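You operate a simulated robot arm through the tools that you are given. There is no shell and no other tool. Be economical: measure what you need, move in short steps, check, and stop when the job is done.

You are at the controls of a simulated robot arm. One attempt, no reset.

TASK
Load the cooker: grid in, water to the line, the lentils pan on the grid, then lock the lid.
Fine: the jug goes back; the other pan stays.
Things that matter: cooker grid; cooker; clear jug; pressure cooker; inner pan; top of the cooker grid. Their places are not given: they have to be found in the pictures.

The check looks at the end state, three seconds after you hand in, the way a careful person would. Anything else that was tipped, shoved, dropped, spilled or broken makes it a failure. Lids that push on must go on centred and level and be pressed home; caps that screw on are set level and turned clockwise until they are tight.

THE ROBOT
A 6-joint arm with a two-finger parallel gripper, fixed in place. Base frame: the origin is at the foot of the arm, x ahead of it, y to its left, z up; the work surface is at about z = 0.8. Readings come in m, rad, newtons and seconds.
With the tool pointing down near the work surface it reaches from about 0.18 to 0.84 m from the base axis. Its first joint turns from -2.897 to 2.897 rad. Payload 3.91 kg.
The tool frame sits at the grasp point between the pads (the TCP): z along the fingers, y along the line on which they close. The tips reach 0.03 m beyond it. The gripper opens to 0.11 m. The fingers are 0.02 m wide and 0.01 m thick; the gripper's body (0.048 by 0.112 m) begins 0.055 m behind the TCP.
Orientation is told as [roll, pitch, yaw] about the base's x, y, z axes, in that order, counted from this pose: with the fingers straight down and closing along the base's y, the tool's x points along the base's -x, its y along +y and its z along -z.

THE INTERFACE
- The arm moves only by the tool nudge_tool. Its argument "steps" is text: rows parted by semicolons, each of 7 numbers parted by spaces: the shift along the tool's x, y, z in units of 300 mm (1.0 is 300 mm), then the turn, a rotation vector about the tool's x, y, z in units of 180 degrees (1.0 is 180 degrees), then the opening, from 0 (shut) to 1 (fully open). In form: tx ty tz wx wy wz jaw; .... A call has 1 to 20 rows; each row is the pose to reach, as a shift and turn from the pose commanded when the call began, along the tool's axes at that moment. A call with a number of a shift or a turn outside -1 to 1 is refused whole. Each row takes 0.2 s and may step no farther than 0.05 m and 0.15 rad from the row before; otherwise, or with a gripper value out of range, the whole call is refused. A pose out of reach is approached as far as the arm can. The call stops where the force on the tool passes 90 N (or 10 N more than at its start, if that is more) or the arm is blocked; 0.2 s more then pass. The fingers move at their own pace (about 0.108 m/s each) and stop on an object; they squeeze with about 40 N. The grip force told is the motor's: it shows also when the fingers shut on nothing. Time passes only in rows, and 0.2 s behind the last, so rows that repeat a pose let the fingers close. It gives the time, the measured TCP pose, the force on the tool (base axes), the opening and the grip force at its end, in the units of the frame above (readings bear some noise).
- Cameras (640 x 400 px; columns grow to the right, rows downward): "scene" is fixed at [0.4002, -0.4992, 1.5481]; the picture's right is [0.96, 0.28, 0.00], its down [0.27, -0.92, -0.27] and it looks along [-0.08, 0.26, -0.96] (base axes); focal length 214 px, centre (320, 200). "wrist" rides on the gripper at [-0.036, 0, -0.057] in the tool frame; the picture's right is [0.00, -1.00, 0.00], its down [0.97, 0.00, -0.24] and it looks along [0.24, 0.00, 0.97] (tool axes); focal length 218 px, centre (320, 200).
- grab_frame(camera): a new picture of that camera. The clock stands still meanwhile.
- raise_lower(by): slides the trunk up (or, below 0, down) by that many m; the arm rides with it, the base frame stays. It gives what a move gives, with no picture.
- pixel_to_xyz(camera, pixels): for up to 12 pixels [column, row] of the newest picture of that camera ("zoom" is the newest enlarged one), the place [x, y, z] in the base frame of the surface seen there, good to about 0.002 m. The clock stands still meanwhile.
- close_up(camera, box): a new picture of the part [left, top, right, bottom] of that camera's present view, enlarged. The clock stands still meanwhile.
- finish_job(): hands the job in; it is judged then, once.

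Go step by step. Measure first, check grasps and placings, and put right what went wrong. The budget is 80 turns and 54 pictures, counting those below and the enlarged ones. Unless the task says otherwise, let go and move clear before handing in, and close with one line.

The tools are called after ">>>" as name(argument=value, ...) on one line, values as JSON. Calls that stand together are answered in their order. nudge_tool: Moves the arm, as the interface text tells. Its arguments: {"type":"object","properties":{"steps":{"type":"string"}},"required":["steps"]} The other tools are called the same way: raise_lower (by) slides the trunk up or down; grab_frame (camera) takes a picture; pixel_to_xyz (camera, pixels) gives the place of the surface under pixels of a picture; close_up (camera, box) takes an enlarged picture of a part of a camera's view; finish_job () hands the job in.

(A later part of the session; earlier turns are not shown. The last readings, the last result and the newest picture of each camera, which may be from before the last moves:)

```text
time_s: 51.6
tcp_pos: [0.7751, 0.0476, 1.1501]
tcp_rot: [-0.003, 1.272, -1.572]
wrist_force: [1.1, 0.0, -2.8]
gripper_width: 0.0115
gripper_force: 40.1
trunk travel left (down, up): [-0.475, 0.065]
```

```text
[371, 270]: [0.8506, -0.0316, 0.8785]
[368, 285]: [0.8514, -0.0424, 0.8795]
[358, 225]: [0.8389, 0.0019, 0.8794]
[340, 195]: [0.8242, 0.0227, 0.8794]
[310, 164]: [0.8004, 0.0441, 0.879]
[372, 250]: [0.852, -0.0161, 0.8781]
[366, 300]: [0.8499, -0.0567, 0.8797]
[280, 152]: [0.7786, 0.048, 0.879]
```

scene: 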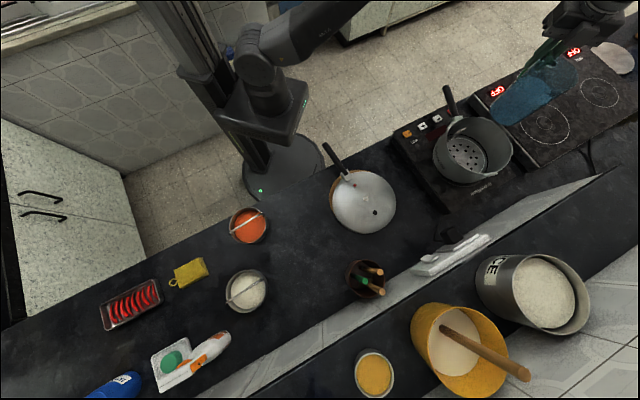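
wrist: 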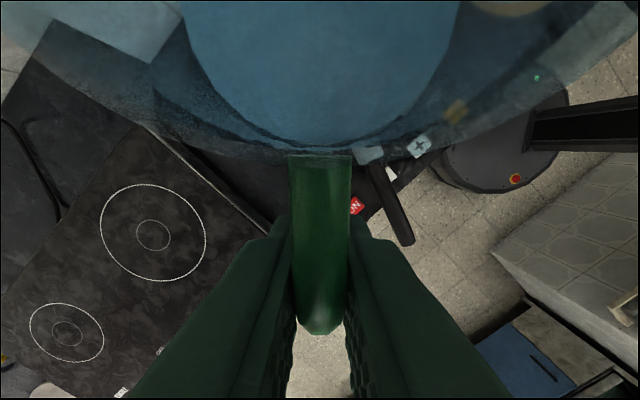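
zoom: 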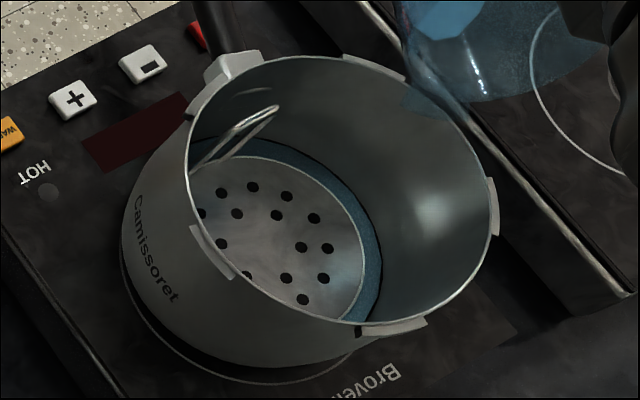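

The water is now at 0.879, with a thin strip of the line still showing. I'll add about 1.5 mm by tilting another 3.5°.

>>> nudge_tool(steps="-0.003 0 -0.01 0 0.01 0 0; -0.0065 0 -0.021 0 0.0195 0 0; -0.0065 0 -0.021 0 0.0195 0 0; -0.0065 0 -0.021 0 0.0195 0 0; -0.0065 0 -0.021 0 0.0195 0 0; -0.0065 0 -0.021 0 0.0195 0 0")

>>> close_up(camera="scene", box=[450, 120, 510, 180])

>>> pixel_to_xyz(camera="zoom", pixels=[[335, 270], [333, 285], [318, 225], [298, 195], [330, 250], [341, 220], [345, 240], [348, 250], [340, 225], [325, 205], [345, 255], [350, 265]])

```text
time_s: 53.0
tcp_pos: [0.7777, 0.0411, 1.1501]
tcp_rot: [-0.002, 1.333, -1.572]
wrist_force: [0.0, -0.4, -1.5]
gripper_width: 0.0113
gripper_force: 40.3
trunk travel left (down, up): [-0.475, 0.065]
```

```text
6.67 times, centred on (480, 150) of scene
```

zoom: 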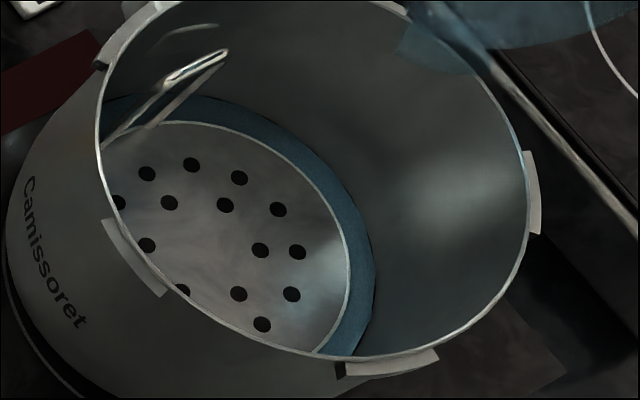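

```text
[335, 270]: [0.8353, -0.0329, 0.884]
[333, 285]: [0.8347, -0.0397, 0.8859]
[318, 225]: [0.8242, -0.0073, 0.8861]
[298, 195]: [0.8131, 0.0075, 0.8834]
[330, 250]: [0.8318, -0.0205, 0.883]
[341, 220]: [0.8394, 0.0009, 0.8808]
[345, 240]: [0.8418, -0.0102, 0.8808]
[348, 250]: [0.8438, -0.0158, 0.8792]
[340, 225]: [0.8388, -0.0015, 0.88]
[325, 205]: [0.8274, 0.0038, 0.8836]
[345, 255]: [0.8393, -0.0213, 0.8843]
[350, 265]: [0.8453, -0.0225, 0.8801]
```

The line is now just covered, with the water at about 0.880–0.881. I untilt promptly.

>>> nudge_tool(steps="0.006 0 0.025 0 -0.044 0 0; 0.012 0 0.05 0 -0.088 0 0; 0.018 0 0.075 0 -0.132 0 0; 0.025 0 0.105 0 -0.176 0 0; 0.033 0 0.135 0 -0.22 0 0; 0.039 0 0.16 0 -0.264 0 0; 0.043 0 0.178 0 -0.305 0 0; 0.043 0 0.178 0 -0.345 0 0; 0.043 0 0.178 0 -0.385 0 0; 0.043 0 0.178 0 -0.4245 0 0; 0.043 0 0.178 0 -0.4245 0 0")

>>> close_up(camera="scene", box=[430, 90, 550, 190])

>>> pixel_to_xyz(camera="zoom", pixels=[[295, 245], [290, 215], [280, 200], [262, 185], [240, 172], [296, 262], [290, 280], [297, 230], [285, 290], [300, 250]])

```text
time_s: 55.4
tcp_pos: [0.7783, 0.0936, 1.1515]
tcp_rot: [-0.001, -0.001, -1.57]
wrist_force: [-0.9, 0.8, -1.7]
gripper_width: 0.0117
gripper_force: 40.1
trunk travel left (down, up): [-0.475, 0.065]
```

```text
4.00 times, centred on (490, 140) of scene
```

zoom: 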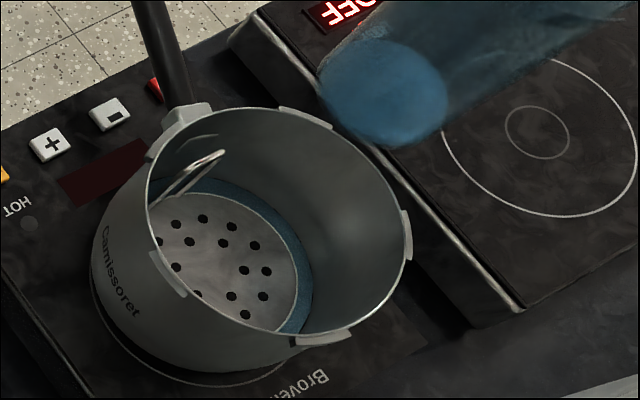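

```text
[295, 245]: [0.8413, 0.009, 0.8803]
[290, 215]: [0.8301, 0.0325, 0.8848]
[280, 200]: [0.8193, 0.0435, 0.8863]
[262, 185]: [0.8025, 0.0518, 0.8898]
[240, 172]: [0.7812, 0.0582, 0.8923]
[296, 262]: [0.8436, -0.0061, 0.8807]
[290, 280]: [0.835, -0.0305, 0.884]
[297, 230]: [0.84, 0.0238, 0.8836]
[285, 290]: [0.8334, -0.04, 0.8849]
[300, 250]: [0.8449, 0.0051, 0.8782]
```

The level reads about 0.8805, at the line. Now I return the jug along the reverse path.

>>> nudge_tool(steps="-0.04 -0.05 0 0 0 0 0; -0.12 -0.15 0 0 0 0 0; -0.205 -0.255 0 0 0 0 0; -0.29 -0.36 0 0 0 0 0; -0.375 -0.465 0 0 0 0 0; -0.46 -0.57 0 0 0 0 0; -0.545 -0.675 0 0 0 0 0; -0.62 -0.77 0 0 0 0 0; -0.68 -0.845 0 0 0 0 0; -0.7 -0.87 0 0 0 0 0; -0.7 -0.87 0 0 0 0 0")

>>> nudge_tool(steps="-0.04 -0.05 0 0 0 -0.015 0; -0.12 -0.15 0 0 0 -0.04 0; -0.205 -0.255 0 0 0 -0.07 0; -0.29 -0.36 0 0 0 -0.1 0; -0.375 -0.465 0 0 0 -0.13 0; -0.46 -0.57 0 0 0 -0.16 0; -0.545 -0.675 0 0 0 -0.19 0; -0.62 -0.77 0 0 0 -0.22 0; -0.68 -0.845 0 0 0 -0.24 0; -0.701 -0.872 0 0 0 -0.244 0; -0.701 -0.872 0 0 0 -0.244 0")

```text
time_s: 57.8
tcp_pos: [0.517, -0.1152, 1.1496]
tcp_rot: [-0.001, 0.001, -1.57]
wrist_force: [0.0, 0.2, -1.7]
gripper_width: 0.0115
gripper_force: 39.8
trunk travel left (down, up): [-0.475, 0.065]
```

```text
time_s: 60.2
tcp_pos: [0.2536, -0.3264, 1.151]
tcp_rot: [0.001, -0.001, -0.805]
wrist_force: [-0.8, 0.5, -1.6]
gripper_width: 0.0118
gripper_force: 40.2
trunk travel left (down, up): [-0.475, 0.065]
```

It's directly over the jug's original spot. I lower, set down and release.

>>> nudge_tool(steps="0 0 0.1 0 0 0 0; 0 0 0.24 0 0 0 0; 0 0 0.38 0 0 0 0; 0 0 0.52 0 0 0 0; 0 0 0.64 0 0 0 0; 0 0 0.73 0 0 0 0; 0 0 0.78 0 0 0 0; 0 0 0.805 0 0 0 0; 0 0 0.817 0 0 0 0; 0 0 0.817 0 0 0 0")

>>> nudge_tool(steps="0 0 0 0 0 0 0.25; 0 0 0 0 0 0 0.4; 0 0 0 0 0 0 0.4; 0 0 -0.06 0 0 0 0.4; 0 0 -0.16 0 0 0 0.4; 0 0 -0.3 0 0 0 0.4; 0 0 -0.45 0 0 0 0.4; 0 0 -0.6 0 0 0 0.4; 0 0 -0.6 0 0 0 0.4")

>>> grab_frame(camera="wrist")

```text
time_s: 62.4
tcp_pos: [0.255, -0.3264, 0.9059]
tcp_rot: [0.0, -0.001, -0.804]
wrist_force: [-0.1, -0.5, 2.8]
gripper_width: 0.0113
gripper_force: 40.5
trunk travel left (down, up): [-0.475, 0.065]
```

```text
time_s: 64.4
tcp_pos: [0.2567, -0.326, 1.0844]
tcp_rot: [0.0, 0.0, -0.803]
wrist_force: [0.6, 0.2, 0.4]
gripper_width: 0.0442
gripper_force: 0.1
trunk travel left (down, up): [-0.475, 0.065]
```

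```text
22 pictures are left
```

wrist: 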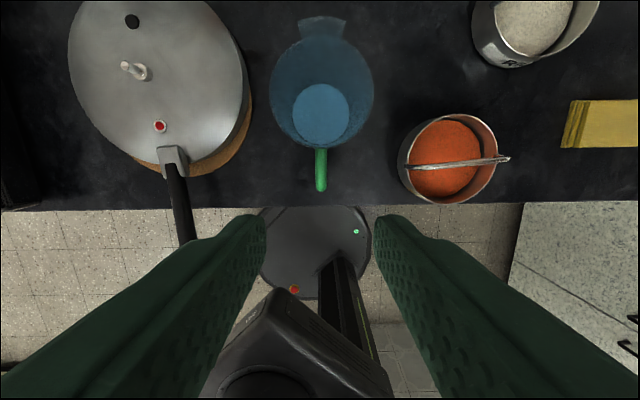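

The jug stands back in place. Next is the lentil pan, so I measure its bail (415,165)–(508,158) and rim.

>>> pixel_to_xyz(camera="wrist", pixels=[[420, 166], [440, 165], [460, 163], [480, 161], [505, 158], [447, 115], [490, 130], [450, 202], [410, 185], [497, 165], [405, 150], [445, 145]])

>>> close_up(camera="wrist", box=[380, 90, 530, 220])

```text
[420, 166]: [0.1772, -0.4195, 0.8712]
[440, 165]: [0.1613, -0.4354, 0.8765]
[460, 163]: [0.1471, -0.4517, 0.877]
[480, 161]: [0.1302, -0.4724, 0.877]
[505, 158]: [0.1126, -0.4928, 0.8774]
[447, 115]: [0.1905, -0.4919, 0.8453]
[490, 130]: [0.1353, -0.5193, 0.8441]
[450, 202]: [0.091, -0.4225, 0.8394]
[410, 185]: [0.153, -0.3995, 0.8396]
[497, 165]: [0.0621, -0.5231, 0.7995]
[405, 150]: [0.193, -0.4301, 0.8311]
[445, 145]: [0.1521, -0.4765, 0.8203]
```

```text
3.08 times, centred on (455, 155) of wrist
```

zoom: 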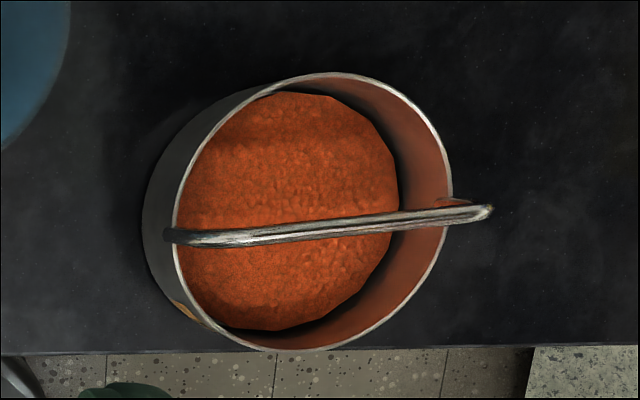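

The bail stands upright at z≈0.877 with its midpoint at (0.1445,-0.4565) and direction about 48.7°; pan radius is about 0.06. I move above it with yaw 48.7°.

>>> nudge_tool(steps="-0.004 -0.04 0.0 0 0 -0.044 0.4; -0.009 -0.09 0.0 0 0 -0.088 0.4; -0.014 -0.14 0.02 0 0 -0.132 0.4; -0.019 -0.19 0.06 0 0 -0.176 0.4; -0.023 -0.24 0.1 0 0 -0.22 0.4; -0.028 -0.29 0.14 0 0 -0.264 0.4; -0.033 -0.34 0.18 0 0 -0.308 0.4; -0.037 -0.39 0.22 0 0 -0.352 0.4; -0.042 -0.44 0.26 0 0 -0.396 0.4; -0.047 -0.49 0.3 0 0 -0.44 0.4; -0.051 -0.54 0.34 0 0 -0.484 0.4; -0.054 -0.571 0.38 0 0 -0.526 0.4; -0.054 -0.571 0.38 0 0 -0.526 0.4")

>>> grab_frame(camera="wrist")

```text
time_s: 67.2
tcp_pos: [0.141, -0.4558, 0.9708]
tcp_rot: [0.001, 0.001, 0.849]
wrist_force: [0.2, 0.1, -0.2]
gripper_width: 0.0442
gripper_force: 0.0
trunk travel left (down, up): [-0.475, 0.065]
```

```text
20 pictures are left
```

wrist: 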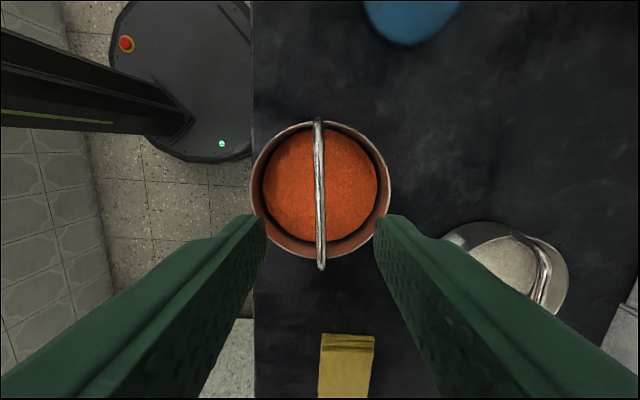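

The bail is centred at column 320 and spans rows 120–270, centred near row 197. I descend and grip.

>>> nudge_tool(steps="0 0 0.1 0 0 0 0.4; 0 0 0.2 0 0 0 0.4; 0 0 0.29 0 0 0 0.4; 0 0 0.343 0 0 0 0.4; 0 0 0.343 0 0 0 0; 0 0 0.343 0 0 0 0; 0 0 0.343 0 0 0 0; 0 0 0.32 0 0 0 0; 0 0 0.27 0 0 0 0; 0 0 0.2 0 0 0 0; 0 0 0.2 0 0 0 0")

>>> grab_frame(camera="wrist")

```text
time_s: 69.6
tcp_pos: [0.1424, -0.455, 0.9106]
tcp_rot: [0.0, -0.001, 0.849]
wrist_force: [0.1, 0.5, -2.2]
gripper_width: 0.0087
gripper_force: 40.1
trunk travel left (down, up): [-0.475, 0.065]
```

```text
19 pictures are left
```

wrist: 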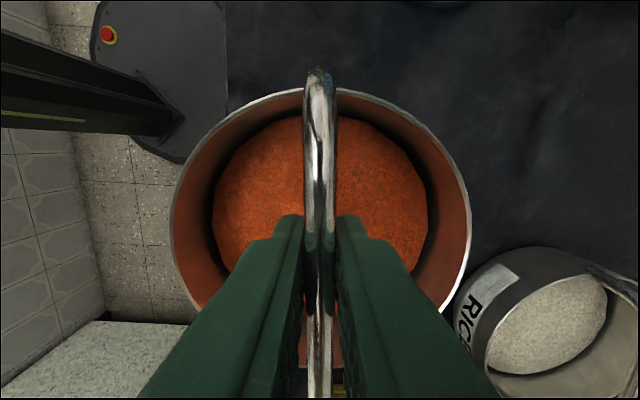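

The pan is lifted level (2.2 N), and the other pan is labelled RICE, so the choice was right. I'll measure the rim to get the pan's offset from the TCP.

>>> pixel_to_xyz(camera="wrist", pixels=[[172, 205], [469, 205], [260, 95], [385, 95], [215, 125], [430, 125], [190, 290], [455, 290]])

```text
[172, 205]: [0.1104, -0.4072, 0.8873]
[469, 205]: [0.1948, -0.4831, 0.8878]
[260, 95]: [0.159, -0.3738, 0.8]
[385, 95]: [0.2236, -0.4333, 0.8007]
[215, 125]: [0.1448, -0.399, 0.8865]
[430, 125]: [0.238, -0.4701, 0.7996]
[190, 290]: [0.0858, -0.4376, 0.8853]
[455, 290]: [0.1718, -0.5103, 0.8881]
```

The pan hangs centred under the TCP and level. I raise it and carry it in three legs to the pot.

>>> nudge_tool(steps="0 0 -0.08 0 0 0 0; 0 0 -0.2 0 0 0 0; 0 0 -0.33 0 0 0 0; 0 0 -0.46 0 0 0 0; 0 0 -0.59 0 0 0 0; 0 0 -0.69 0 0 0 0; -0.04 -0.011 -0.733 0 0 0 0; -0.13 -0.036 -0.733 0 0 0 0; -0.24 -0.067 -0.733 0 0 0 0; -0.35 -0.098 -0.733 0 0 0 0; -0.46 -0.129 -0.733 0 0 0 0; -0.57 -0.159 -0.733 0 0 0 0; -0.68 -0.19 -0.733 0 0 0 0; -0.77 -0.215 -0.733 0 0 0 0; -0.812 -0.227 -0.733 0 0 0 0; -0.812 -0.227 -0.733 0 0 0 0")

>>> nudge_tool(steps="-0.04 -0.011 0 0 0 0 0; -0.13 -0.036 0 0 0 0 0; -0.24 -0.067 0 0 0 0 0; -0.35 -0.098 0 0 0 0 0; -0.46 -0.129 0 0 0 0 0; -0.57 -0.159 0 0 0 0 0; -0.68 -0.19 0 0 0 0 0; -0.77 -0.215 0 0 0 0 0; -0.812 -0.227 0 0 0 0 0; -0.812 -0.227 0 0 0 0 0")

>>> nudge_tool(steps="-0.04 -0.011 0 0 0 0 0; -0.13 -0.036 0 0 0 0 0; -0.24 -0.067 0 0 0 0 0; -0.35 -0.098 0 0 0 0 0; -0.46 -0.129 0 0 0 0 0; -0.57 -0.159 0 0 0 0 0; -0.68 -0.19 0 0 0 0 0; -0.77 -0.215 0 0 0 0 0; -0.812 -0.227 0 0 0 0 0; -0.812 -0.227 0 0 0 0 0")

>>> grab_frame(camera="wrist")

```text
time_s: 73.0
tcp_pos: [0.3553, -0.318, 1.1309]
tcp_rot: [0.001, 0.0, 0.849]
wrist_force: [-0.7, -0.3, -2.8]
gripper_width: 0.0088
gripper_force: 40.6
trunk travel left (down, up): [-0.475, 0.065]
```

```text
time_s: 75.2
tcp_pos: [0.5674, -0.1791, 1.1301]
tcp_rot: [0.004, -0.001, 0.848]
wrist_force: [-0.2, -0.5, -2.6]
gripper_width: 0.009
gripper_force: 39.5
trunk travel left (down, up): [-0.475, 0.065]
```

```text
time_s: 77.4
tcp_pos: [0.7798, -0.041, 1.1306]
tcp_rot: [-0.001, 0.001, 0.848]
wrist_force: [-0.2, 1.4, -3.2]
gripper_width: 0.009
gripper_force: 39.7
trunk travel left (down, up): [-0.475, 0.065]
```

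```text
18 pictures are left
```

wrist: 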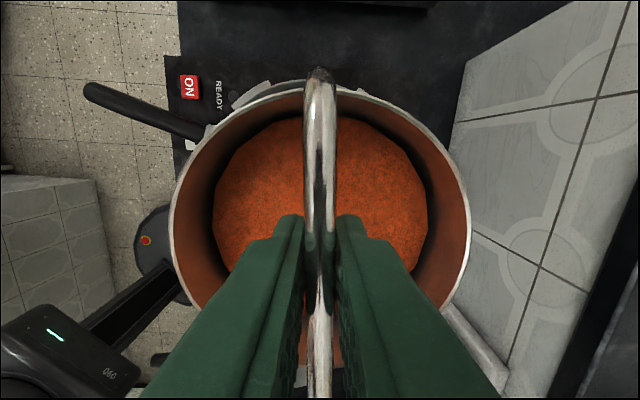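

The pan is level over the pot. I lower it slowly to the grid, with the seat expected at TCP z≈0.957.

>>> nudge_tool(steps="0 0 0.1 0 0 0 0; 0 0 0.22 0 0 0 0; 0 0 0.33 0 0 0 0; 0 0 0.42 0 0 0 0; 0 0 0.49 0 0 0 0; 0 0 0.54 0 0 0 0; 0 0 0.562 0 0 0 0; 0 0 0.575 0 0 0 0; 0 0 0.575 0 0 0 0")

>>> close_up(camera="scene", box=[420, 90, 540, 200])

```text
time_s: 79.4
tcp_pos: [0.7795, -0.0436, 0.9583]
tcp_rot: [0.001, -0.001, 0.847]
wrist_force: [0.1, 0.1, -2.0]
gripper_width: 0.0091
gripper_force: 40.1
trunk travel left (down, up): [-0.475, 0.065]
```

```text
3.64 times, centred on (480, 145) of scene
```

zoom: 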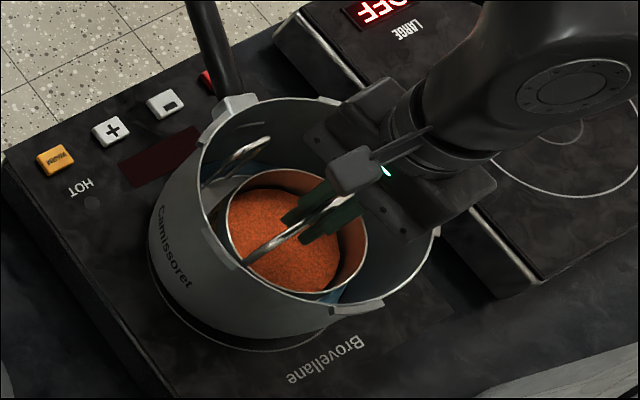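

Still carrying about 2 N, so it isn't quite seated. I lower 1.5 mm at a time.

>>> nudge_tool(steps="0 0 0.005 0 0 0 0; 0 0 0.005 0 0 0 0")

>>> nudge_tool(steps="0 0 0.005 0 0 0 0; 0 0 0.005 0 0 0 0")

```text
time_s: 80.0
tcp_pos: [0.7793, -0.0434, 0.9565]
tcp_rot: [0.0, 0.001, 0.847]
wrist_force: [-0.1, 0.6, -2.7]
gripper_width: 0.0091
gripper_force: 39.1
trunk travel left (down, up): [-0.475, 0.065]
```

```text
time_s: 80.6
tcp_pos: [0.7795, -0.0428, 0.9555]
tcp_rot: [-0.001, 0.001, 0.848]
wrist_force: [-1.0, -0.2, -3.2]
gripper_width: 0.0089
gripper_force: 40.0
trunk travel left (down, up): [-0.475, 0.065]
```

>>> nudge_tool(steps="0 0 0.005 0 0 0 0; 0 0 0.005 0 0 0 0")

>>> nudge_tool(steps="0 0 0.005 0 0 0 0; 0 0 0.005 0 0 0 0")

```text
time_s: 81.2
tcp_pos: [0.7789, -0.044, 0.9548]
tcp_rot: [-0.002, -0.001, 0.849]
wrist_force: [2.1, -1.2, 2.5]
gripper_width: 0.0093
gripper_force: 39.9
trunk travel left (down, up): [-0.475, 0.065]
```

```text
time_s: 81.8
tcp_pos: [0.7785, -0.0423, 0.9541]
tcp_rot: [-0.001, -0.002, 0.847]
wrist_force: [2.3, -0.4, 14.7]
gripper_width: 0.009
gripper_force: 39.8
trunk travel left (down, up): [-0.475, 0.065]
```

The pan is seated (contact at +2.5 N, then 14.7 N). I open modestly and retract.

>>> nudge_tool(steps="0 0 -0.005 0 0 0 0; 0 0 -0.005 0 0 0 0.3; 0 0 -0.005 0 0 0 0.3; 0 0 -0.08 0 0 0 0.3; 0 0 -0.2 0 0 0 0.3; 0 0 -0.35 0 0 0 0.3; 0 0 -0.5 0 0 0 0.3; 0 0 -0.65 0 0 0 0.3; 0 0 -0.65 0 0 0 0.3")

>>> grab_frame(camera="wrist")

>>> pixel_to_xyz(camera="wrist", pixels=[[320, 190], [320, 150], [280, 180], [360, 180], [300, 140], [340, 140], [260, 170], [380, 170]])

```text
time_s: 83.8
tcp_pos: [0.7795, -0.0423, 1.148]
tcp_rot: [0.001, 0.002, 0.849]
wrist_force: [-0.3, 0.3, -0.4]
gripper_width: 0.0328
gripper_force: 0.0
trunk travel left (down, up): [-0.475, 0.065]
```

```text
16 pictures are left
```

wrist: 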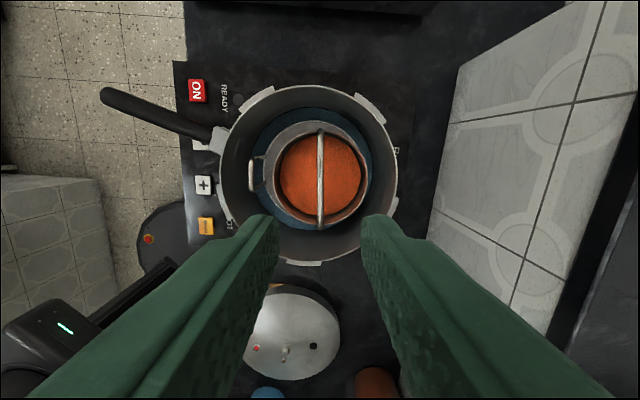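

```text
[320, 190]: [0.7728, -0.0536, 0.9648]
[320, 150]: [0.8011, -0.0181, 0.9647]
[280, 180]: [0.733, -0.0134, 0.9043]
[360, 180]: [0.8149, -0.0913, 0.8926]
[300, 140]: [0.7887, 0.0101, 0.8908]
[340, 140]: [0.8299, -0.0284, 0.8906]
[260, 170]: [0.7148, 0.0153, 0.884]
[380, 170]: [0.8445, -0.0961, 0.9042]
```

The pan sits inside the loop on the grid with its bail top at 0.965, level. Next the lid: I go above its central post for a close look.

>>> nudge_tool(steps="0.15 0.03 0 0 0 0 0.3; 0.3 0.06 0 0 0 0 0.3; 0.45 0.09 0 0 0 0 0.3; 0.6 0.12 0 0 0 0 0.3; 0.75 0.147 0 0 0 0 0.3; 0.9 0.176 0 0 0 0 0.3; 0.9 0.176 0 0 0 0 0.3")

>>> nudge_tool(steps="0.1 0.02 0.1 0 0 0 0.3; 0.2 0.04 0.2 0 0 0 0.3; 0.3 0.059 0.3 0 0 0 0.3; 0.3 0.059 0.427 0 0 0 0.3; 0.3 0.059 0.427 0 0 0 0.3")

>>> grab_frame(camera="wrist")

```text
time_s: 85.4
tcp_pos: [0.5616, -0.2109, 1.1477]
tcp_rot: [-0.001, 0.0, 0.849]
wrist_force: [0.8, 0.7, -0.2]
gripper_width: 0.033
gripper_force: 0.1
trunk travel left (down, up): [-0.475, 0.065]
```

```text
time_s: 86.6
tcp_pos: [0.4873, -0.2653, 1.0208]
tcp_rot: [0.0, -0.001, 0.849]
wrist_force: [-0.2, 0.4, 0.2]
gripper_width: 0.033
gripper_force: 0.1
trunk travel left (down, up): [-0.475, 0.065]
```

```text
15 pictures are left
```

wrist: 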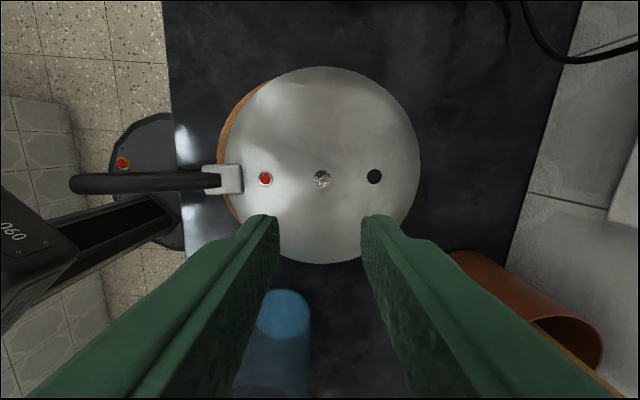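

The lid's handle lies along the jaw axis (rows 178–184), with a small central post at (322,180). I zoom and measure it.

>>> close_up(camera="wrist", box=[200, 60, 430, 270])

>>> pixel_to_xyz(camera="wrist", pixels=[[322, 176], [322, 182], [322, 187], [315, 181], [419, 165], [320, 68], [345, 262], [395, 95], [150, 182], [80, 184], [230, 178], [205, 178]])

```text
1.90 times, centred on (315, 165) of wrist
```

zoom: 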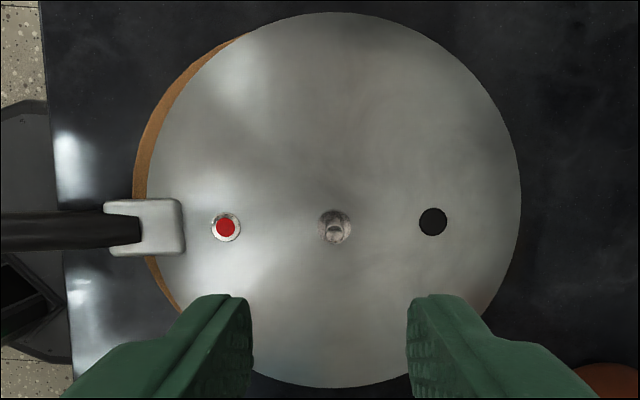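

```text
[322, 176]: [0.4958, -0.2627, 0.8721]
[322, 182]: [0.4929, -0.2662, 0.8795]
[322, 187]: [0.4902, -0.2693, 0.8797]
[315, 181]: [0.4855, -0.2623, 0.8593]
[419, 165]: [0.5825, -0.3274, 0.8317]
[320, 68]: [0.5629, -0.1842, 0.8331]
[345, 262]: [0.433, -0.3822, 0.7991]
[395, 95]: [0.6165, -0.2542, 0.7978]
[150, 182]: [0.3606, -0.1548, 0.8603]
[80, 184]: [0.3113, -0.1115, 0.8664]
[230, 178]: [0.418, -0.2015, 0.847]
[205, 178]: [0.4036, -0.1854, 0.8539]
```

The lid centre is about (0.4905,-0.2675) with radius 0.11, handle direction about 140.5°, and a thin post. I'll grip the handle just outside its bracket (r≈0.138) with the jaw across it (yaw -39.5°), moving above it first.

>>> nudge_tool(steps="0 0.04 0 0 0 0.044 0.5; 0 0.08 0 0 0 0.088 0.5; 0 0.12 0 0 0 0.132 0.5; 0 0.16 0 0 0 0.176 0.5; 0 0.2 0 0 0 0.22 0.5; 0.005 0.24 0 0 0 0.264 0.5; 0.005 0.28 0 0 0 0.308 0.5; 0.01 0.32 0 0 0 0.352 0.5; 0.01 0.36 0 0 0 0.396 0.5; 0.013 0.4 0.05 0 0 0.44 0.5; 0.013 0.447 0.12 0 0 0.484 0.5; 0.013 0.447 0.2 0 0 0.49 0.5; 0.013 0.447 0.2 0 0 0.49 0.5")

>>> grab_frame(camera="wrist")

```text
time_s: 89.4
tcp_pos: [0.385, -0.1811, 0.9601]
tcp_rot: [0.0, 0.0, -0.691]
wrist_force: [0.0, -0.2, 0.1]
gripper_width: 0.0551
gripper_force: 0.0
trunk travel left (down, up): [-0.475, 0.065]
```

```text
13 pictures are left
```

wrist: 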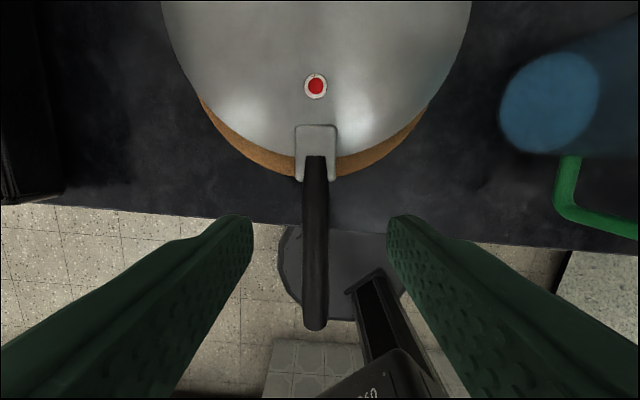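

The handle is aligned, about 3.5 mm left of jaw centre, with the bracket ending at row 182. I shift slightly outward, descend and grip.

>>> nudge_tool(steps="0.01 0.006 0.1 0 0 0 0.5; 0.02 0.011 0.2 0 0 0 0.5; 0.02 0.011 0.3 0 0 0 0.5; 0.02 0.011 0.36 0 0 0 0.5; 0.02 0.011 0.36 0 0 0 0; 0.02 0.011 0.36 0 0 0 0; 0.02 0.011 0.36 0 0 0 0")

>>> nudge_tool(steps="0 0 -0.02 0 0 0 0; 0 0 -0.05 0 0 0 0; 0 0 -0.1 0 0 0 0; 0 0 -0.15 0 0 0 0; 0 0 -0.15 0 0 0 0")

>>> grab_frame(camera="wrist")

>>> pixel_to_xyz(camera="wrist", pixels=[[200, 50], [240, 50], [300, 40], [440, 50], [200, 20], [440, 20], [320, 15], [400, 80], [240, 80], [120, 10], [520, 10]])

```text
time_s: 91.0
tcp_pos: [0.3816, -0.1739, 0.8508]
tcp_rot: [0.0, 0.002, -0.69]
wrist_force: [0.1, -0.8, -0.1]
gripper_width: 0.0237
gripper_force: 39.8
trunk travel left (down, up): [-0.475, 0.065]
```

```text
time_s: 92.2
tcp_pos: [0.3826, -0.1744, 0.8974]
tcp_rot: [0.0, 0.0, -0.69]
wrist_force: [-0.3, 0.3, -3.4]
gripper_width: 0.0238
gripper_force: 40.2
trunk travel left (down, up): [-0.475, 0.065]
```

```text
12 pictures are left
```

wrist: 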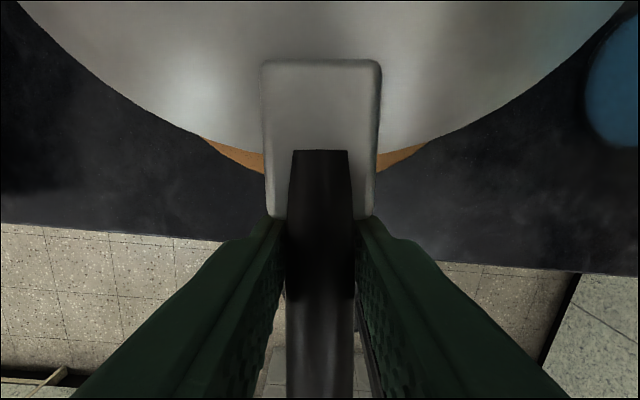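

```text
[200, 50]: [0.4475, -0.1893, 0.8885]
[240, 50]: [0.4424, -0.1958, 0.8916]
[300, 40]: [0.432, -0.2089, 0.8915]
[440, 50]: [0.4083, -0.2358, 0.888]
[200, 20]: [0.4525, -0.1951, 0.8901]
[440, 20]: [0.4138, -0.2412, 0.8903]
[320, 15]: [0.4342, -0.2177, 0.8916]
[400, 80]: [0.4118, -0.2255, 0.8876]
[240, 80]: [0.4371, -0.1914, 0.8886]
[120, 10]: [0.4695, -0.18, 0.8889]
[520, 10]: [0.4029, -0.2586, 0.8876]
```

The lid lifts level with no droop (3.4 N). I raise and carry it toward the pot, turning so its handle ends at about 155° (36° before alignment).

>>> nudge_tool(steps="0 0 -0.1 0 0 0 0; 0 0 -0.22 0 0 0 0; 0 0 -0.34 0 0 0 0; 0 0 -0.46 0 0 0 0; 0 0 -0.57 0 0 0 0; -0.01 0.04 -0.61 0 0 0 0; -0.03 0.13 -0.61 0 0 0 0; -0.06 0.24 -0.61 0 0 0 0; -0.085 0.35 -0.61 0 0 0 0; -0.11 0.45 -0.61 0 0 0 0; -0.12 0.5 -0.61 0 0 0 0; -0.12 0.5 -0.61 0 0 0 0")

>>> nudge_tool(steps="-0.01 0.04 0 0 0 -0.01 0; -0.03 0.13 0 0 0 -0.03 0; -0.06 0.24 0 0 0 -0.05 0; -0.09 0.35 0 0 0 -0.07 0; -0.12 0.46 0 0 0 -0.083 0; -0.142 0.54 0 0 0 -0.083 0; -0.142 0.563 0 0 0 -0.083 0; -0.142 0.563 0 0 0 -0.083 0")

>>> close_up(camera="scene", box=[390, 60, 590, 200])

```text
time_s: 94.8
tcp_pos: [0.5063, -0.0808, 1.0803]
tcp_rot: [0.0, 0.002, -0.691]
wrist_force: [0.1, -0.6, -5.4]
gripper_width: 0.0238
gripper_force: 40.0
trunk travel left (down, up): [-0.475, 0.065]
```

```text
time_s: 96.6
tcp_pos: [0.6469, 0.0217, 1.0798]
tcp_rot: [0.001, 0.004, -0.432]
wrist_force: [-0.5, 0.8, -4.9]
gripper_width: 0.0236
gripper_force: 39.7
trunk travel left (down, up): [-0.475, 0.065]
```

```text
2.86 times, centred on (490, 130) of scene
```

zoom: 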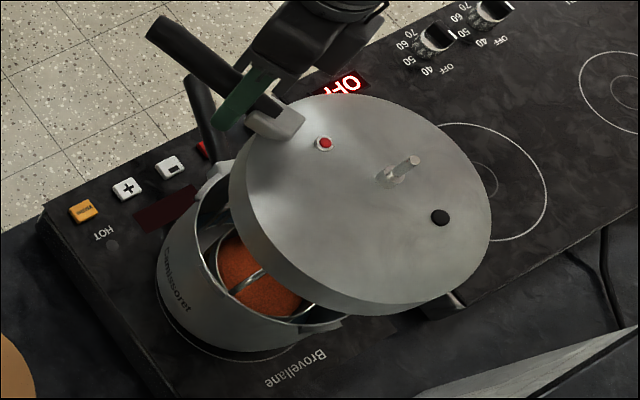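

The lid hangs over the pot. I'll measure its edge for level and centre.

>>> pixel_to_xyz(camera="zoom", pixels=[[250, 170], [300, 265], [370, 295], [440, 280], [483, 220], [455, 150], [400, 112], [330, 103], [270, 130], [388, 182], [455, 292], [412, 162]])

```text
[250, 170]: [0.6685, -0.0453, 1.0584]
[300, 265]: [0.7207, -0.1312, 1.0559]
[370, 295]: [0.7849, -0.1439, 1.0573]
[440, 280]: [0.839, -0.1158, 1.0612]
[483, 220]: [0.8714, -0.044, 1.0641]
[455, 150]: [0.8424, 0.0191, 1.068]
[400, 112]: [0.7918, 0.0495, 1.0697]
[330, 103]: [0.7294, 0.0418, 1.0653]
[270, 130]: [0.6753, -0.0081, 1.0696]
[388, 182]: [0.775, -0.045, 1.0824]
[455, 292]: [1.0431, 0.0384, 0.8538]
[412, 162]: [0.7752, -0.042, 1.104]
```

Lid centre is about (0.775,-0.043), nearly level, so a 2–3 mm shift is enough. I lower to just above the rim.

>>> nudge_tool(steps="0.0035 0.0076 0.08 0 0 0 0; 0.0035 0.0076 0.16 0 0 0 0; 0.0035 0.0076 0.22 0 0 0 0; 0.0035 0.0076 0.255 0 0 0 0; 0.0035 0.0076 0.255 0 0 0 0")

>>> nudge_tool(steps="0 0 0.01 0 0 0 0; 0 0 0.02 0 0 0 0; 0 0 0.03 0 0 0 0; 0 0 0.03 0 0 0 0")

```text
time_s: 97.8
tcp_pos: [0.6435, 0.0245, 1.0073]
tcp_rot: [0.001, -0.007, -0.43]
wrist_force: [-7.8, 1.0, 38.3]
gripper_width: 0.0228
gripper_force: 40.2
trunk travel left (down, up): [-0.475, 0.065]
```

```text
time_s: 98.8
tcp_pos: [0.6412, 0.0261, 0.9983]
tcp_rot: [0.002, -0.002, -0.431]
wrist_force: [-21.2, 4.4, 39.7]
gripper_width: 0.0234
gripper_force: 39.6
trunk travel left (down, up): [-0.475, 0.065]
```

Contact came early (about 38 N), so the lid may be sitting on the lugs or the bail. I look before doing more.

>>> close_up(camera="scene", box=[410, 60, 570, 200])

>>> pixel_to_xyz(camera="zoom", pixels=[[200, 190], [250, 285], [330, 315], [410, 300], [450, 230], [420, 150], [350, 110], [270, 110], [210, 140], [340, 195], [360, 175], [230, 300]])

```text
2.86 times, centred on (490, 130) of scene
```

zoom: 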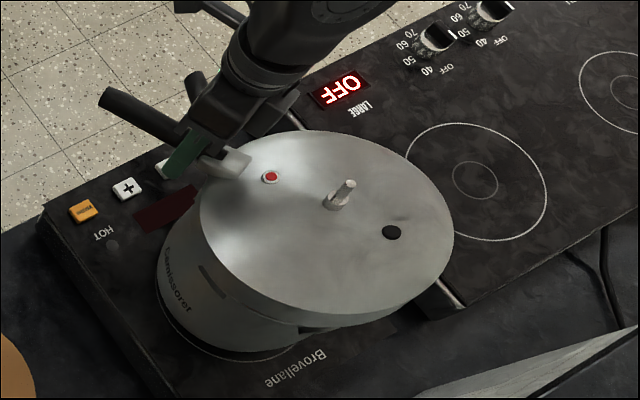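

```text
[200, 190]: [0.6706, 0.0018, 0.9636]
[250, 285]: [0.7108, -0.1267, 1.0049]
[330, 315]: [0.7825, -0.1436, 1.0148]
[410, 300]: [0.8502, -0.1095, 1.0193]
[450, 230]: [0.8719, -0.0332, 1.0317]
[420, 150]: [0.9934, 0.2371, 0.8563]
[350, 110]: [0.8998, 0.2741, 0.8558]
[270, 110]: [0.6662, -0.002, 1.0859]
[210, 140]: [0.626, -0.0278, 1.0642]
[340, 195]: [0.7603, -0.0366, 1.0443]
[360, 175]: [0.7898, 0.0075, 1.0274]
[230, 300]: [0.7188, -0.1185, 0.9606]
```

The lid was blocked and got tilted in the grip, with the far side high. I lift it clear and re-measure.

>>> nudge_tool(steps="0 0 -0.05 0 0 0 0; 0 0 -0.12 0 0 0 0; 0 0 -0.2 0 0 0 0; 0 0 -0.2 0 0 0 0")

>>> close_up(camera="scene", box=[420, 70, 580, 170])

```text
time_s: 99.8
tcp_pos: [0.6462, 0.0245, 1.0542]
tcp_rot: [0.0, 0.002, -0.431]
wrist_force: [-0.6, 0.9, -3.8]
gripper_width: 0.0233
gripper_force: 39.9
trunk travel left (down, up): [-0.475, 0.065]
```

```text
4.00 times, centred on (500, 120) of scene
```

zoom: 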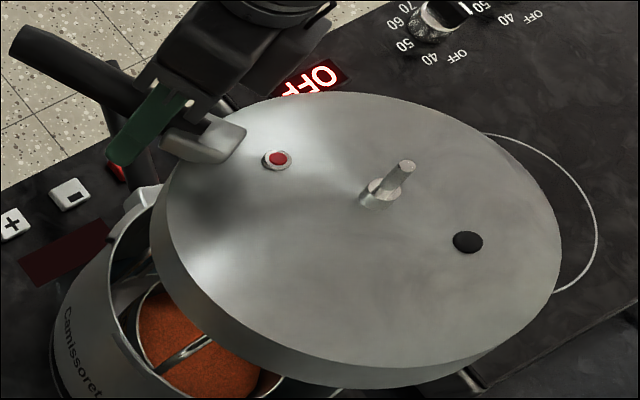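

>>> pixel_to_xyz(camera="zoom", pixels=[[170, 215], [230, 312], [330, 360], [430, 362], [535, 310], [557, 245], [520, 155], [420, 110], [320, 97], [380, 200], [385, 386], [157, 262]])

```text
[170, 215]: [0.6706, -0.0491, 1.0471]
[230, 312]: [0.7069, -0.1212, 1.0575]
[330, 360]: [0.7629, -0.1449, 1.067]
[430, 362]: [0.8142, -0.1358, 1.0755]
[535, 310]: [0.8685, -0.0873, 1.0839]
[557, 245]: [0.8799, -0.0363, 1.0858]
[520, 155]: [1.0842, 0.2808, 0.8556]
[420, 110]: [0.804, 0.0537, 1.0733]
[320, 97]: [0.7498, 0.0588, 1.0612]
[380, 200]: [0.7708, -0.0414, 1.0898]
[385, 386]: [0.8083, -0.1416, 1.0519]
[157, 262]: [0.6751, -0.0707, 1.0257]
```

The lid has tipped about 10° in the grip, with its far side high. I counter-tilt the tool (wy 9.8°, wx 3.9°), shift 3 mm in +y to centre it, and lower to just above contact.

>>> nudge_tool(steps="0 0 0 0.0075 0.018 0 0; 0.003 0.01 0 0.015 0.036 0 0; 0.003 0.01 0 0.0217 0.0544 0 0; 0.003 0.01 0.05 0.0217 0.0544 0 0; 0.003 0.01 0.1 0.0217 0.0544 0 0; 0.003 0.01 0.1 0.0217 0.0544 0 0")

>>> close_up(camera="scene", box=[420, 70, 580, 170])

>>> pixel_to_xyz(camera="zoom", pixels=[[145, 205], [195, 305], [290, 360], [390, 365], [485, 320], [525, 250], [490, 160], [400, 115], [300, 105], [340, 205], [200, 130], [250, 345]])

```text
time_s: 101.2
tcp_pos: [0.6481, 0.0281, 1.0235]
tcp_rot: [-0.069, 0.171, -0.438]
wrist_force: [0.2, -0.3, -4.2]
gripper_width: 0.0231
gripper_force: 40.4
trunk travel left (down, up): [-0.475, 0.065]
```

```text
4.00 times, centred on (500, 120) of scene
```

zoom: 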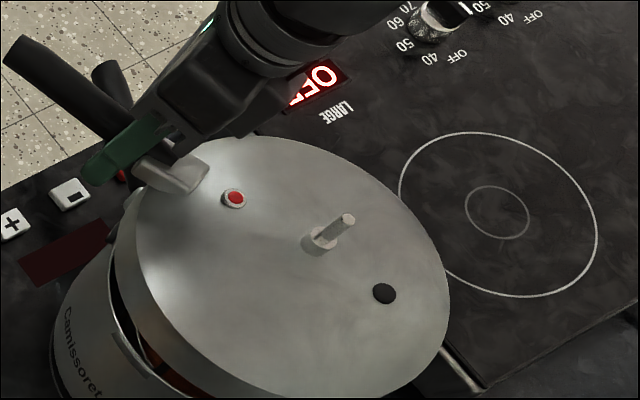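

```text
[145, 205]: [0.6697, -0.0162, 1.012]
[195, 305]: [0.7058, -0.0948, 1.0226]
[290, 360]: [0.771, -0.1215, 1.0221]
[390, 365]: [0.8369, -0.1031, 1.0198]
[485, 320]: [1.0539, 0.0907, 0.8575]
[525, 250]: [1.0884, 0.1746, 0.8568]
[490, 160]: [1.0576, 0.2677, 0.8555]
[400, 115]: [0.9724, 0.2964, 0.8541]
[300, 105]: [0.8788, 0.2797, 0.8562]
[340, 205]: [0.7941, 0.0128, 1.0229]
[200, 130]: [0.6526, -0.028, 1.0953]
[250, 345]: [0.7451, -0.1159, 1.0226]
```

The lid now looks level. I take better edge points from this image.

>>> pixel_to_xyz(camera="zoom", pixels=[[121, 250], [150, 315], [205, 365], [270, 392], [400, 388], [435, 345], [446, 300], [425, 230], [380, 178], [310, 144], [250, 138], [318, 242]])

```text
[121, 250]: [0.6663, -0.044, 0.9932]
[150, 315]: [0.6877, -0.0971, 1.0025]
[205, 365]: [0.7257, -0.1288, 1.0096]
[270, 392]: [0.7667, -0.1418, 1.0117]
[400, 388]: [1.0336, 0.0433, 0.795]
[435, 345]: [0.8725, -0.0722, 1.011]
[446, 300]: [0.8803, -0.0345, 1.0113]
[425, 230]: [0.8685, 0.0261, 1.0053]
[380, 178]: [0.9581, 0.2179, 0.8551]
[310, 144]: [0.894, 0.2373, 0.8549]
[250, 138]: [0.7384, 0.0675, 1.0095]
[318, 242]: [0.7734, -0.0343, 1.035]
```

Lid centre is now about (0.7745,-0.0350) and level, roughly 4–5 mm too far in +y against the pot. I correct that and descend vertically 15 mm, then 4 mm.

>>> nudge_tool(steps="-0.009 -0.012 0 0 0 0 0; -0.013 -0.011 0.022 0 0 0 0; -0.018 -0.009 0.049 0 0 0 0; -0.018 -0.009 0.049 0 0 0 0")

>>> nudge_tool(steps="-0.0011 0.0004 0.0065 0 0 0 0; -0.0022 0.0009 0.013 0 0 0 0; -0.0022 0.0009 0.013 0 0 0 0")

```text
time_s: 102.2
tcp_pos: [0.6484, 0.0246, 1.0085]
tcp_rot: [-0.072, 0.172, -0.436]
wrist_force: [0.1, 0.1, -4.1]
gripper_width: 0.0231
gripper_force: 40.3
trunk travel left (down, up): [-0.475, 0.065]
```

```text
time_s: 103.0
tcp_pos: [0.6473, 0.0229, 1.0057]
tcp_rot: [-0.068, 0.169, -0.437]
wrist_force: [1.1, 0.9, 7.2]
gripper_width: 0.0232
gripper_force: 39.9
trunk travel left (down, up): [-0.475, 0.065]
```

The lid is lightly resting on something at skirt height (7 N). I'll search for the drop-in by turning it clockwise about the pot centre 16° under light contact.

>>> nudge_tool(steps="-0.003 0.033 -0.003 -0.0038 0.0015 0.0218 0; -0.006 0.066 -0.0057 -0.0076 0.003 0.0437 0; -0.006 0.066 -0.0057 -0.0076 0.003 0.0437 0")

>>> nudge_tool(steps="-0.003 0.033 -0.003 -0.0038 0.0015 0.0218 0; -0.006 0.066 -0.0057 -0.0076 0.003 0.0437 0; -0.006 0.066 -0.0057 -0.0076 0.003 0.0437 0")

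```text
time_s: 103.8
tcp_pos: [0.6571, 0.0408, 1.0043]
tcp_rot: [-0.069, 0.173, -0.576]
wrist_force: [-4.5, 0.5, -5.8]
gripper_width: 0.0231
gripper_force: 40.2
trunk travel left (down, up): [-0.475, 0.065]
```

```text
time_s: 104.6
tcp_pos: [0.6707, 0.0566, 1.0052]
tcp_rot: [-0.069, 0.171, -0.716]
wrist_force: [-4.0, 1.6, -4.1]
gripper_width: 0.0233
gripper_force: 39.7
trunk travel left (down, up): [-0.475, 0.065]
```

The upward force vanished after 8°, so it's past the obstruction at roughly 20–28° before alignment. I go back 4° and lower 4 mm.

>>> nudge_tool(steps="0.003 -0.033 0.003 0.0038 -0.0015 -0.0218 0; 0.0018 -0.0325 0.0095 0.0038 -0.0015 -0.0218 0; 0.0007 -0.032 0.016 0.0038 -0.0015 -0.0218 0; 0.0007 -0.032 0.016 0.0038 -0.0015 -0.0218 0")

```text
time_s: 105.6
tcp_pos: [0.6632, 0.0495, 1.0016]
tcp_rot: [-0.068, 0.172, -0.646]
wrist_force: [0.5, 0.5, -4.5]
gripper_width: 0.0235
gripper_force: 39.7
trunk travel left (down, up): [-0.475, 0.065]
```

It's free and lower now. I continue down 5 mm, then 5 mm.

>>> nudge_tool(steps="-0.0014 0.0006 0.008 0 0 0 0; -0.0029 0.0012 0.0165 0 0 0 0; -0.0029 0.0012 0.0165 0 0 0 0")

>>> nudge_tool(steps="-0.0014 0.0006 0.008 0 0 0 0; -0.0029 0.0012 0.0165 0 0 0 0; -0.0029 0.0012 0.0165 0 0 0 0")

```text
time_s: 106.4
tcp_pos: [0.6638, 0.0493, 0.9942]
tcp_rot: [-0.067, 0.172, -0.645]
wrist_force: [0.0, 0.0, -4.4]
gripper_width: 0.0232
gripper_force: 40.2
trunk travel left (down, up): [-0.475, 0.065]
```

```text
time_s: 107.2
tcp_pos: [0.6623, 0.0497, 0.9908]
tcp_rot: [-0.069, 0.171, -0.647]
wrist_force: [-1.1, -1.0, 3.1]
gripper_width: 0.0233
gripper_force: 40.2
trunk travel left (down, up): [-0.475, 0.065]
```

It has dropped about 14 mm and touches again (3 N). I check how it sits.

>>> close_up(camera="scene", box=[420, 80, 540, 180])

>>> pixel_to_xyz(camera="zoom", pixels=[[125, 250], [150, 300], [200, 345], [280, 370], [370, 360], [430, 310], [445, 250], [425, 190], [380, 145], [300, 190], [110, 300], [200, 370]])

```text
4.00 times, centred on (480, 130) of scene
```

zoom: 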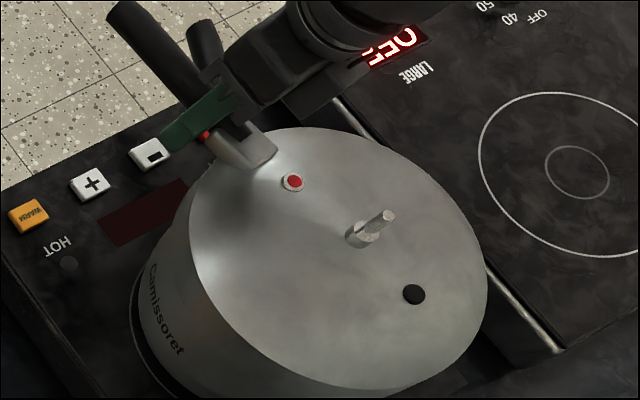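

```text
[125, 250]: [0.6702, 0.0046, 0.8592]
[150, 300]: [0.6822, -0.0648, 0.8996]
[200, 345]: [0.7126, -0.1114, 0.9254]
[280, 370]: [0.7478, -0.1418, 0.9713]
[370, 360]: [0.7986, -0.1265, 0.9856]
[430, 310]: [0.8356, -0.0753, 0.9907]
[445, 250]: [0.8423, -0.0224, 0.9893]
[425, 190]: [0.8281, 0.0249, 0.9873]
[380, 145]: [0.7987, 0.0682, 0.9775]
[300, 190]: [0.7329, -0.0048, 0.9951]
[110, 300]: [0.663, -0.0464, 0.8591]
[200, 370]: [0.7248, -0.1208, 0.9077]
```

The lid is on the pot and level within about 1°. I release it so it settles, rise and re-level the tool for a fresh grip.

>>> nudge_tool(steps="0 0 0 0 0 0 0.3; 0 0 0 0 0 0 0.5; 0 0 0 0 0 0 0.5; 0.008 -0.003 -0.045 0 0 0 0.5; 0.02 -0.008 -0.115 0 0 0 0.5; 0.0456 -0.018 -0.262 -0.011 -0.027 0 0.5; 0.0456 -0.018 -0.262 -0.0217 -0.0544 0 0.5; 0.0456 -0.018 -0.262 -0.0217 -0.0544 0 0.5")

>>> grab_frame(camera="wrist")

>>> pixel_to_xyz(camera="wrist", pixels=[[320, 185], [320, 195], [320, 250], [320, 300], [300, 150], [300, 100], [220, 60], [420, 60], [320, 30], [320, 10], [150, 40], [490, 40]])

```text
time_s: 109.0
tcp_pos: [0.663, 0.0484, 1.0701]
tcp_rot: [-0.001, -0.001, -0.64]
wrist_force: [0.2, -0.3, -0.1]
gripper_width: 0.0549
gripper_force: 0.1
trunk travel left (down, up): [-0.475, 0.065]
```

```text
6 pictures are left
```

wrist: 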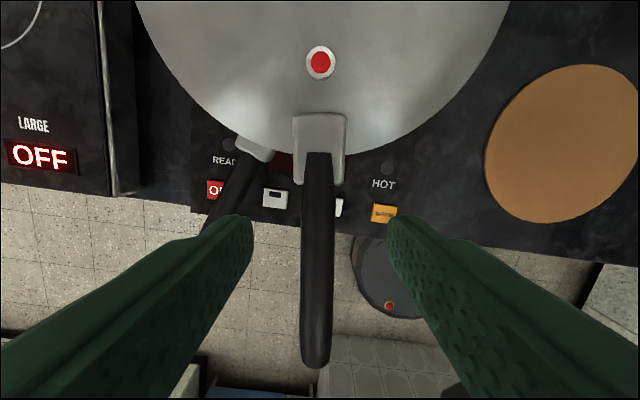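

```text
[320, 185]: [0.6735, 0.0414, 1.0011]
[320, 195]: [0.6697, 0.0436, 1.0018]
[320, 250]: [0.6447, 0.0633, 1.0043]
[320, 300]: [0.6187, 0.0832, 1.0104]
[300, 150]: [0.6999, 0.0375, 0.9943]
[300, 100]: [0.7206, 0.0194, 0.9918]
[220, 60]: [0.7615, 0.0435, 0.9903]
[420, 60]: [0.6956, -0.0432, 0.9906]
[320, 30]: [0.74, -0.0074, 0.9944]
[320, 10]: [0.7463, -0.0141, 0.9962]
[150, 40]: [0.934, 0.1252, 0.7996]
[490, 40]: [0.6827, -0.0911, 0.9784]
```

The lid rests level at an even height (0.990 on both sides), handle at about 143°, with the pot handle visible to the left at (235,150). I grip the lid handle again and turn clockwise 12°.

>>> nudge_tool(steps="0 0 0.1 0 0 0 0.5; 0 0 0.2 0 0 0 0.5; 0 0 0.267 0 0 0 0.5; 0 0 0.267 0 0 0 0; 0 0 0.267 0 0 0 0; 0 0 0.267 0 0 0 0")

>>> nudge_tool(steps="-0.0021 0.0333 0 0 0 0.0222 0; -0.0065 0.0664 0 0 0 0.0444 0; -0.0132 0.099 0 0 0 0.0667 0; -0.0132 0.099 0 0 0 0.0667 0")

```text
time_s: 110.4
tcp_pos: [0.6632, 0.0492, 0.9895]
tcp_rot: [-0.001, 0.001, -0.641]
wrist_force: [-1.6, 0.0, -0.6]
gripper_width: 0.0231
gripper_force: 39.8
trunk travel left (down, up): [-0.475, 0.065]
```

```text
time_s: 111.4
tcp_pos: [0.6829, 0.0715, 0.9897]
tcp_rot: [0.0, 0.002, -0.85]
wrist_force: [-0.3, 2.6, -5.7]
gripper_width: 0.0234
gripper_force: 40.3
trunk travel left (down, up): [-0.475, 0.065]
```

It turns freely. I continue 8°, then 4°.

>>> nudge_tool(steps="-0.0021 0.0333 0 0 0 0.0222 0; -0.0065 0.0664 0 0 0 0.0444 0; -0.0065 0.0664 0 0 0 0.0444 0")

>>> nudge_tool(steps="-0.001 0.0166 0 0 0 0.0111 0; -0.0021 0.0333 0 0 0 0.0222 0; -0.0021 0.0333 0 0 0 0.0222 0")

>>> close_up(camera="scene", box=[420, 70, 540, 180])

```text
time_s: 112.2
tcp_pos: [0.7018, 0.0837, 0.9903]
tcp_rot: [0.0, -0.001, -0.991]
wrist_force: [0.8, 4.0, -3.4]
gripper_width: 0.0231
gripper_force: 40.4
trunk travel left (down, up): [-0.475, 0.065]
```

```text
time_s: 113.0
tcp_pos: [0.7093, 0.089, 0.9905]
tcp_rot: [-0.001, 0.0, -1.058]
wrist_force: [-0.2, 3.5, -2.1]
gripper_width: 0.0235
gripper_force: 40.1
trunk travel left (down, up): [-0.475, 0.065]
```

```text
3.64 times, centred on (480, 125) of scene
```

zoom: 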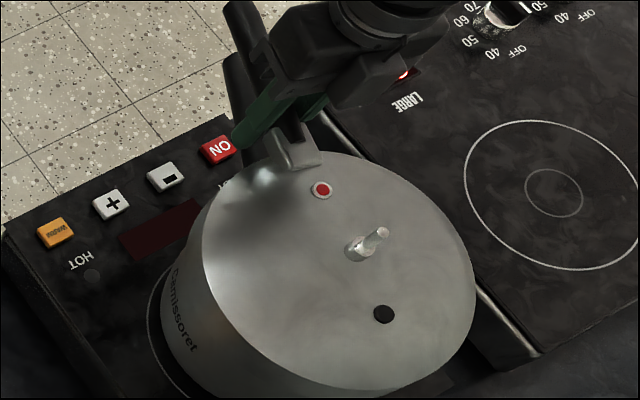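

The handles are now aligned (lid about 119.4°, pot about 119.5°). I probe 3° further clockwise to feel for the stop.

>>> nudge_tool(steps="-0.0008 0.0125 0 0 0 0.0083 0; -0.0015 0.025 0 0 0 0.0167 0; -0.0015 0.025 0 0 0 0.0167 0")

```text
time_s: 113.8
tcp_pos: [0.7157, 0.0903, 0.9896]
tcp_rot: [-0.001, 0.001, -1.113]
wrist_force: [1.3, 2.8, -2.4]
gripper_width: 0.0231
gripper_force: 40.3
trunk travel left (down, up): [-0.475, 0.065]
```

There's no hard stop yet. I test whether it's engaged with a gentle 3 mm lift.

>>> nudge_tool(steps="0 0 -0.005 0 0 0 0; 0 0 -0.01 0 0 0 0; 0 0 -0.01 0 0 0 0")

```text
time_s: 114.6
tcp_pos: [0.7164, 0.09, 0.992]
tcp_rot: [-0.001, 0.004, -1.113]
wrist_force: [-1.2, 0.3, -10.6]
gripper_width: 0.0231
gripper_force: 40.4
trunk travel left (down, up): [-0.475, 0.065]
```

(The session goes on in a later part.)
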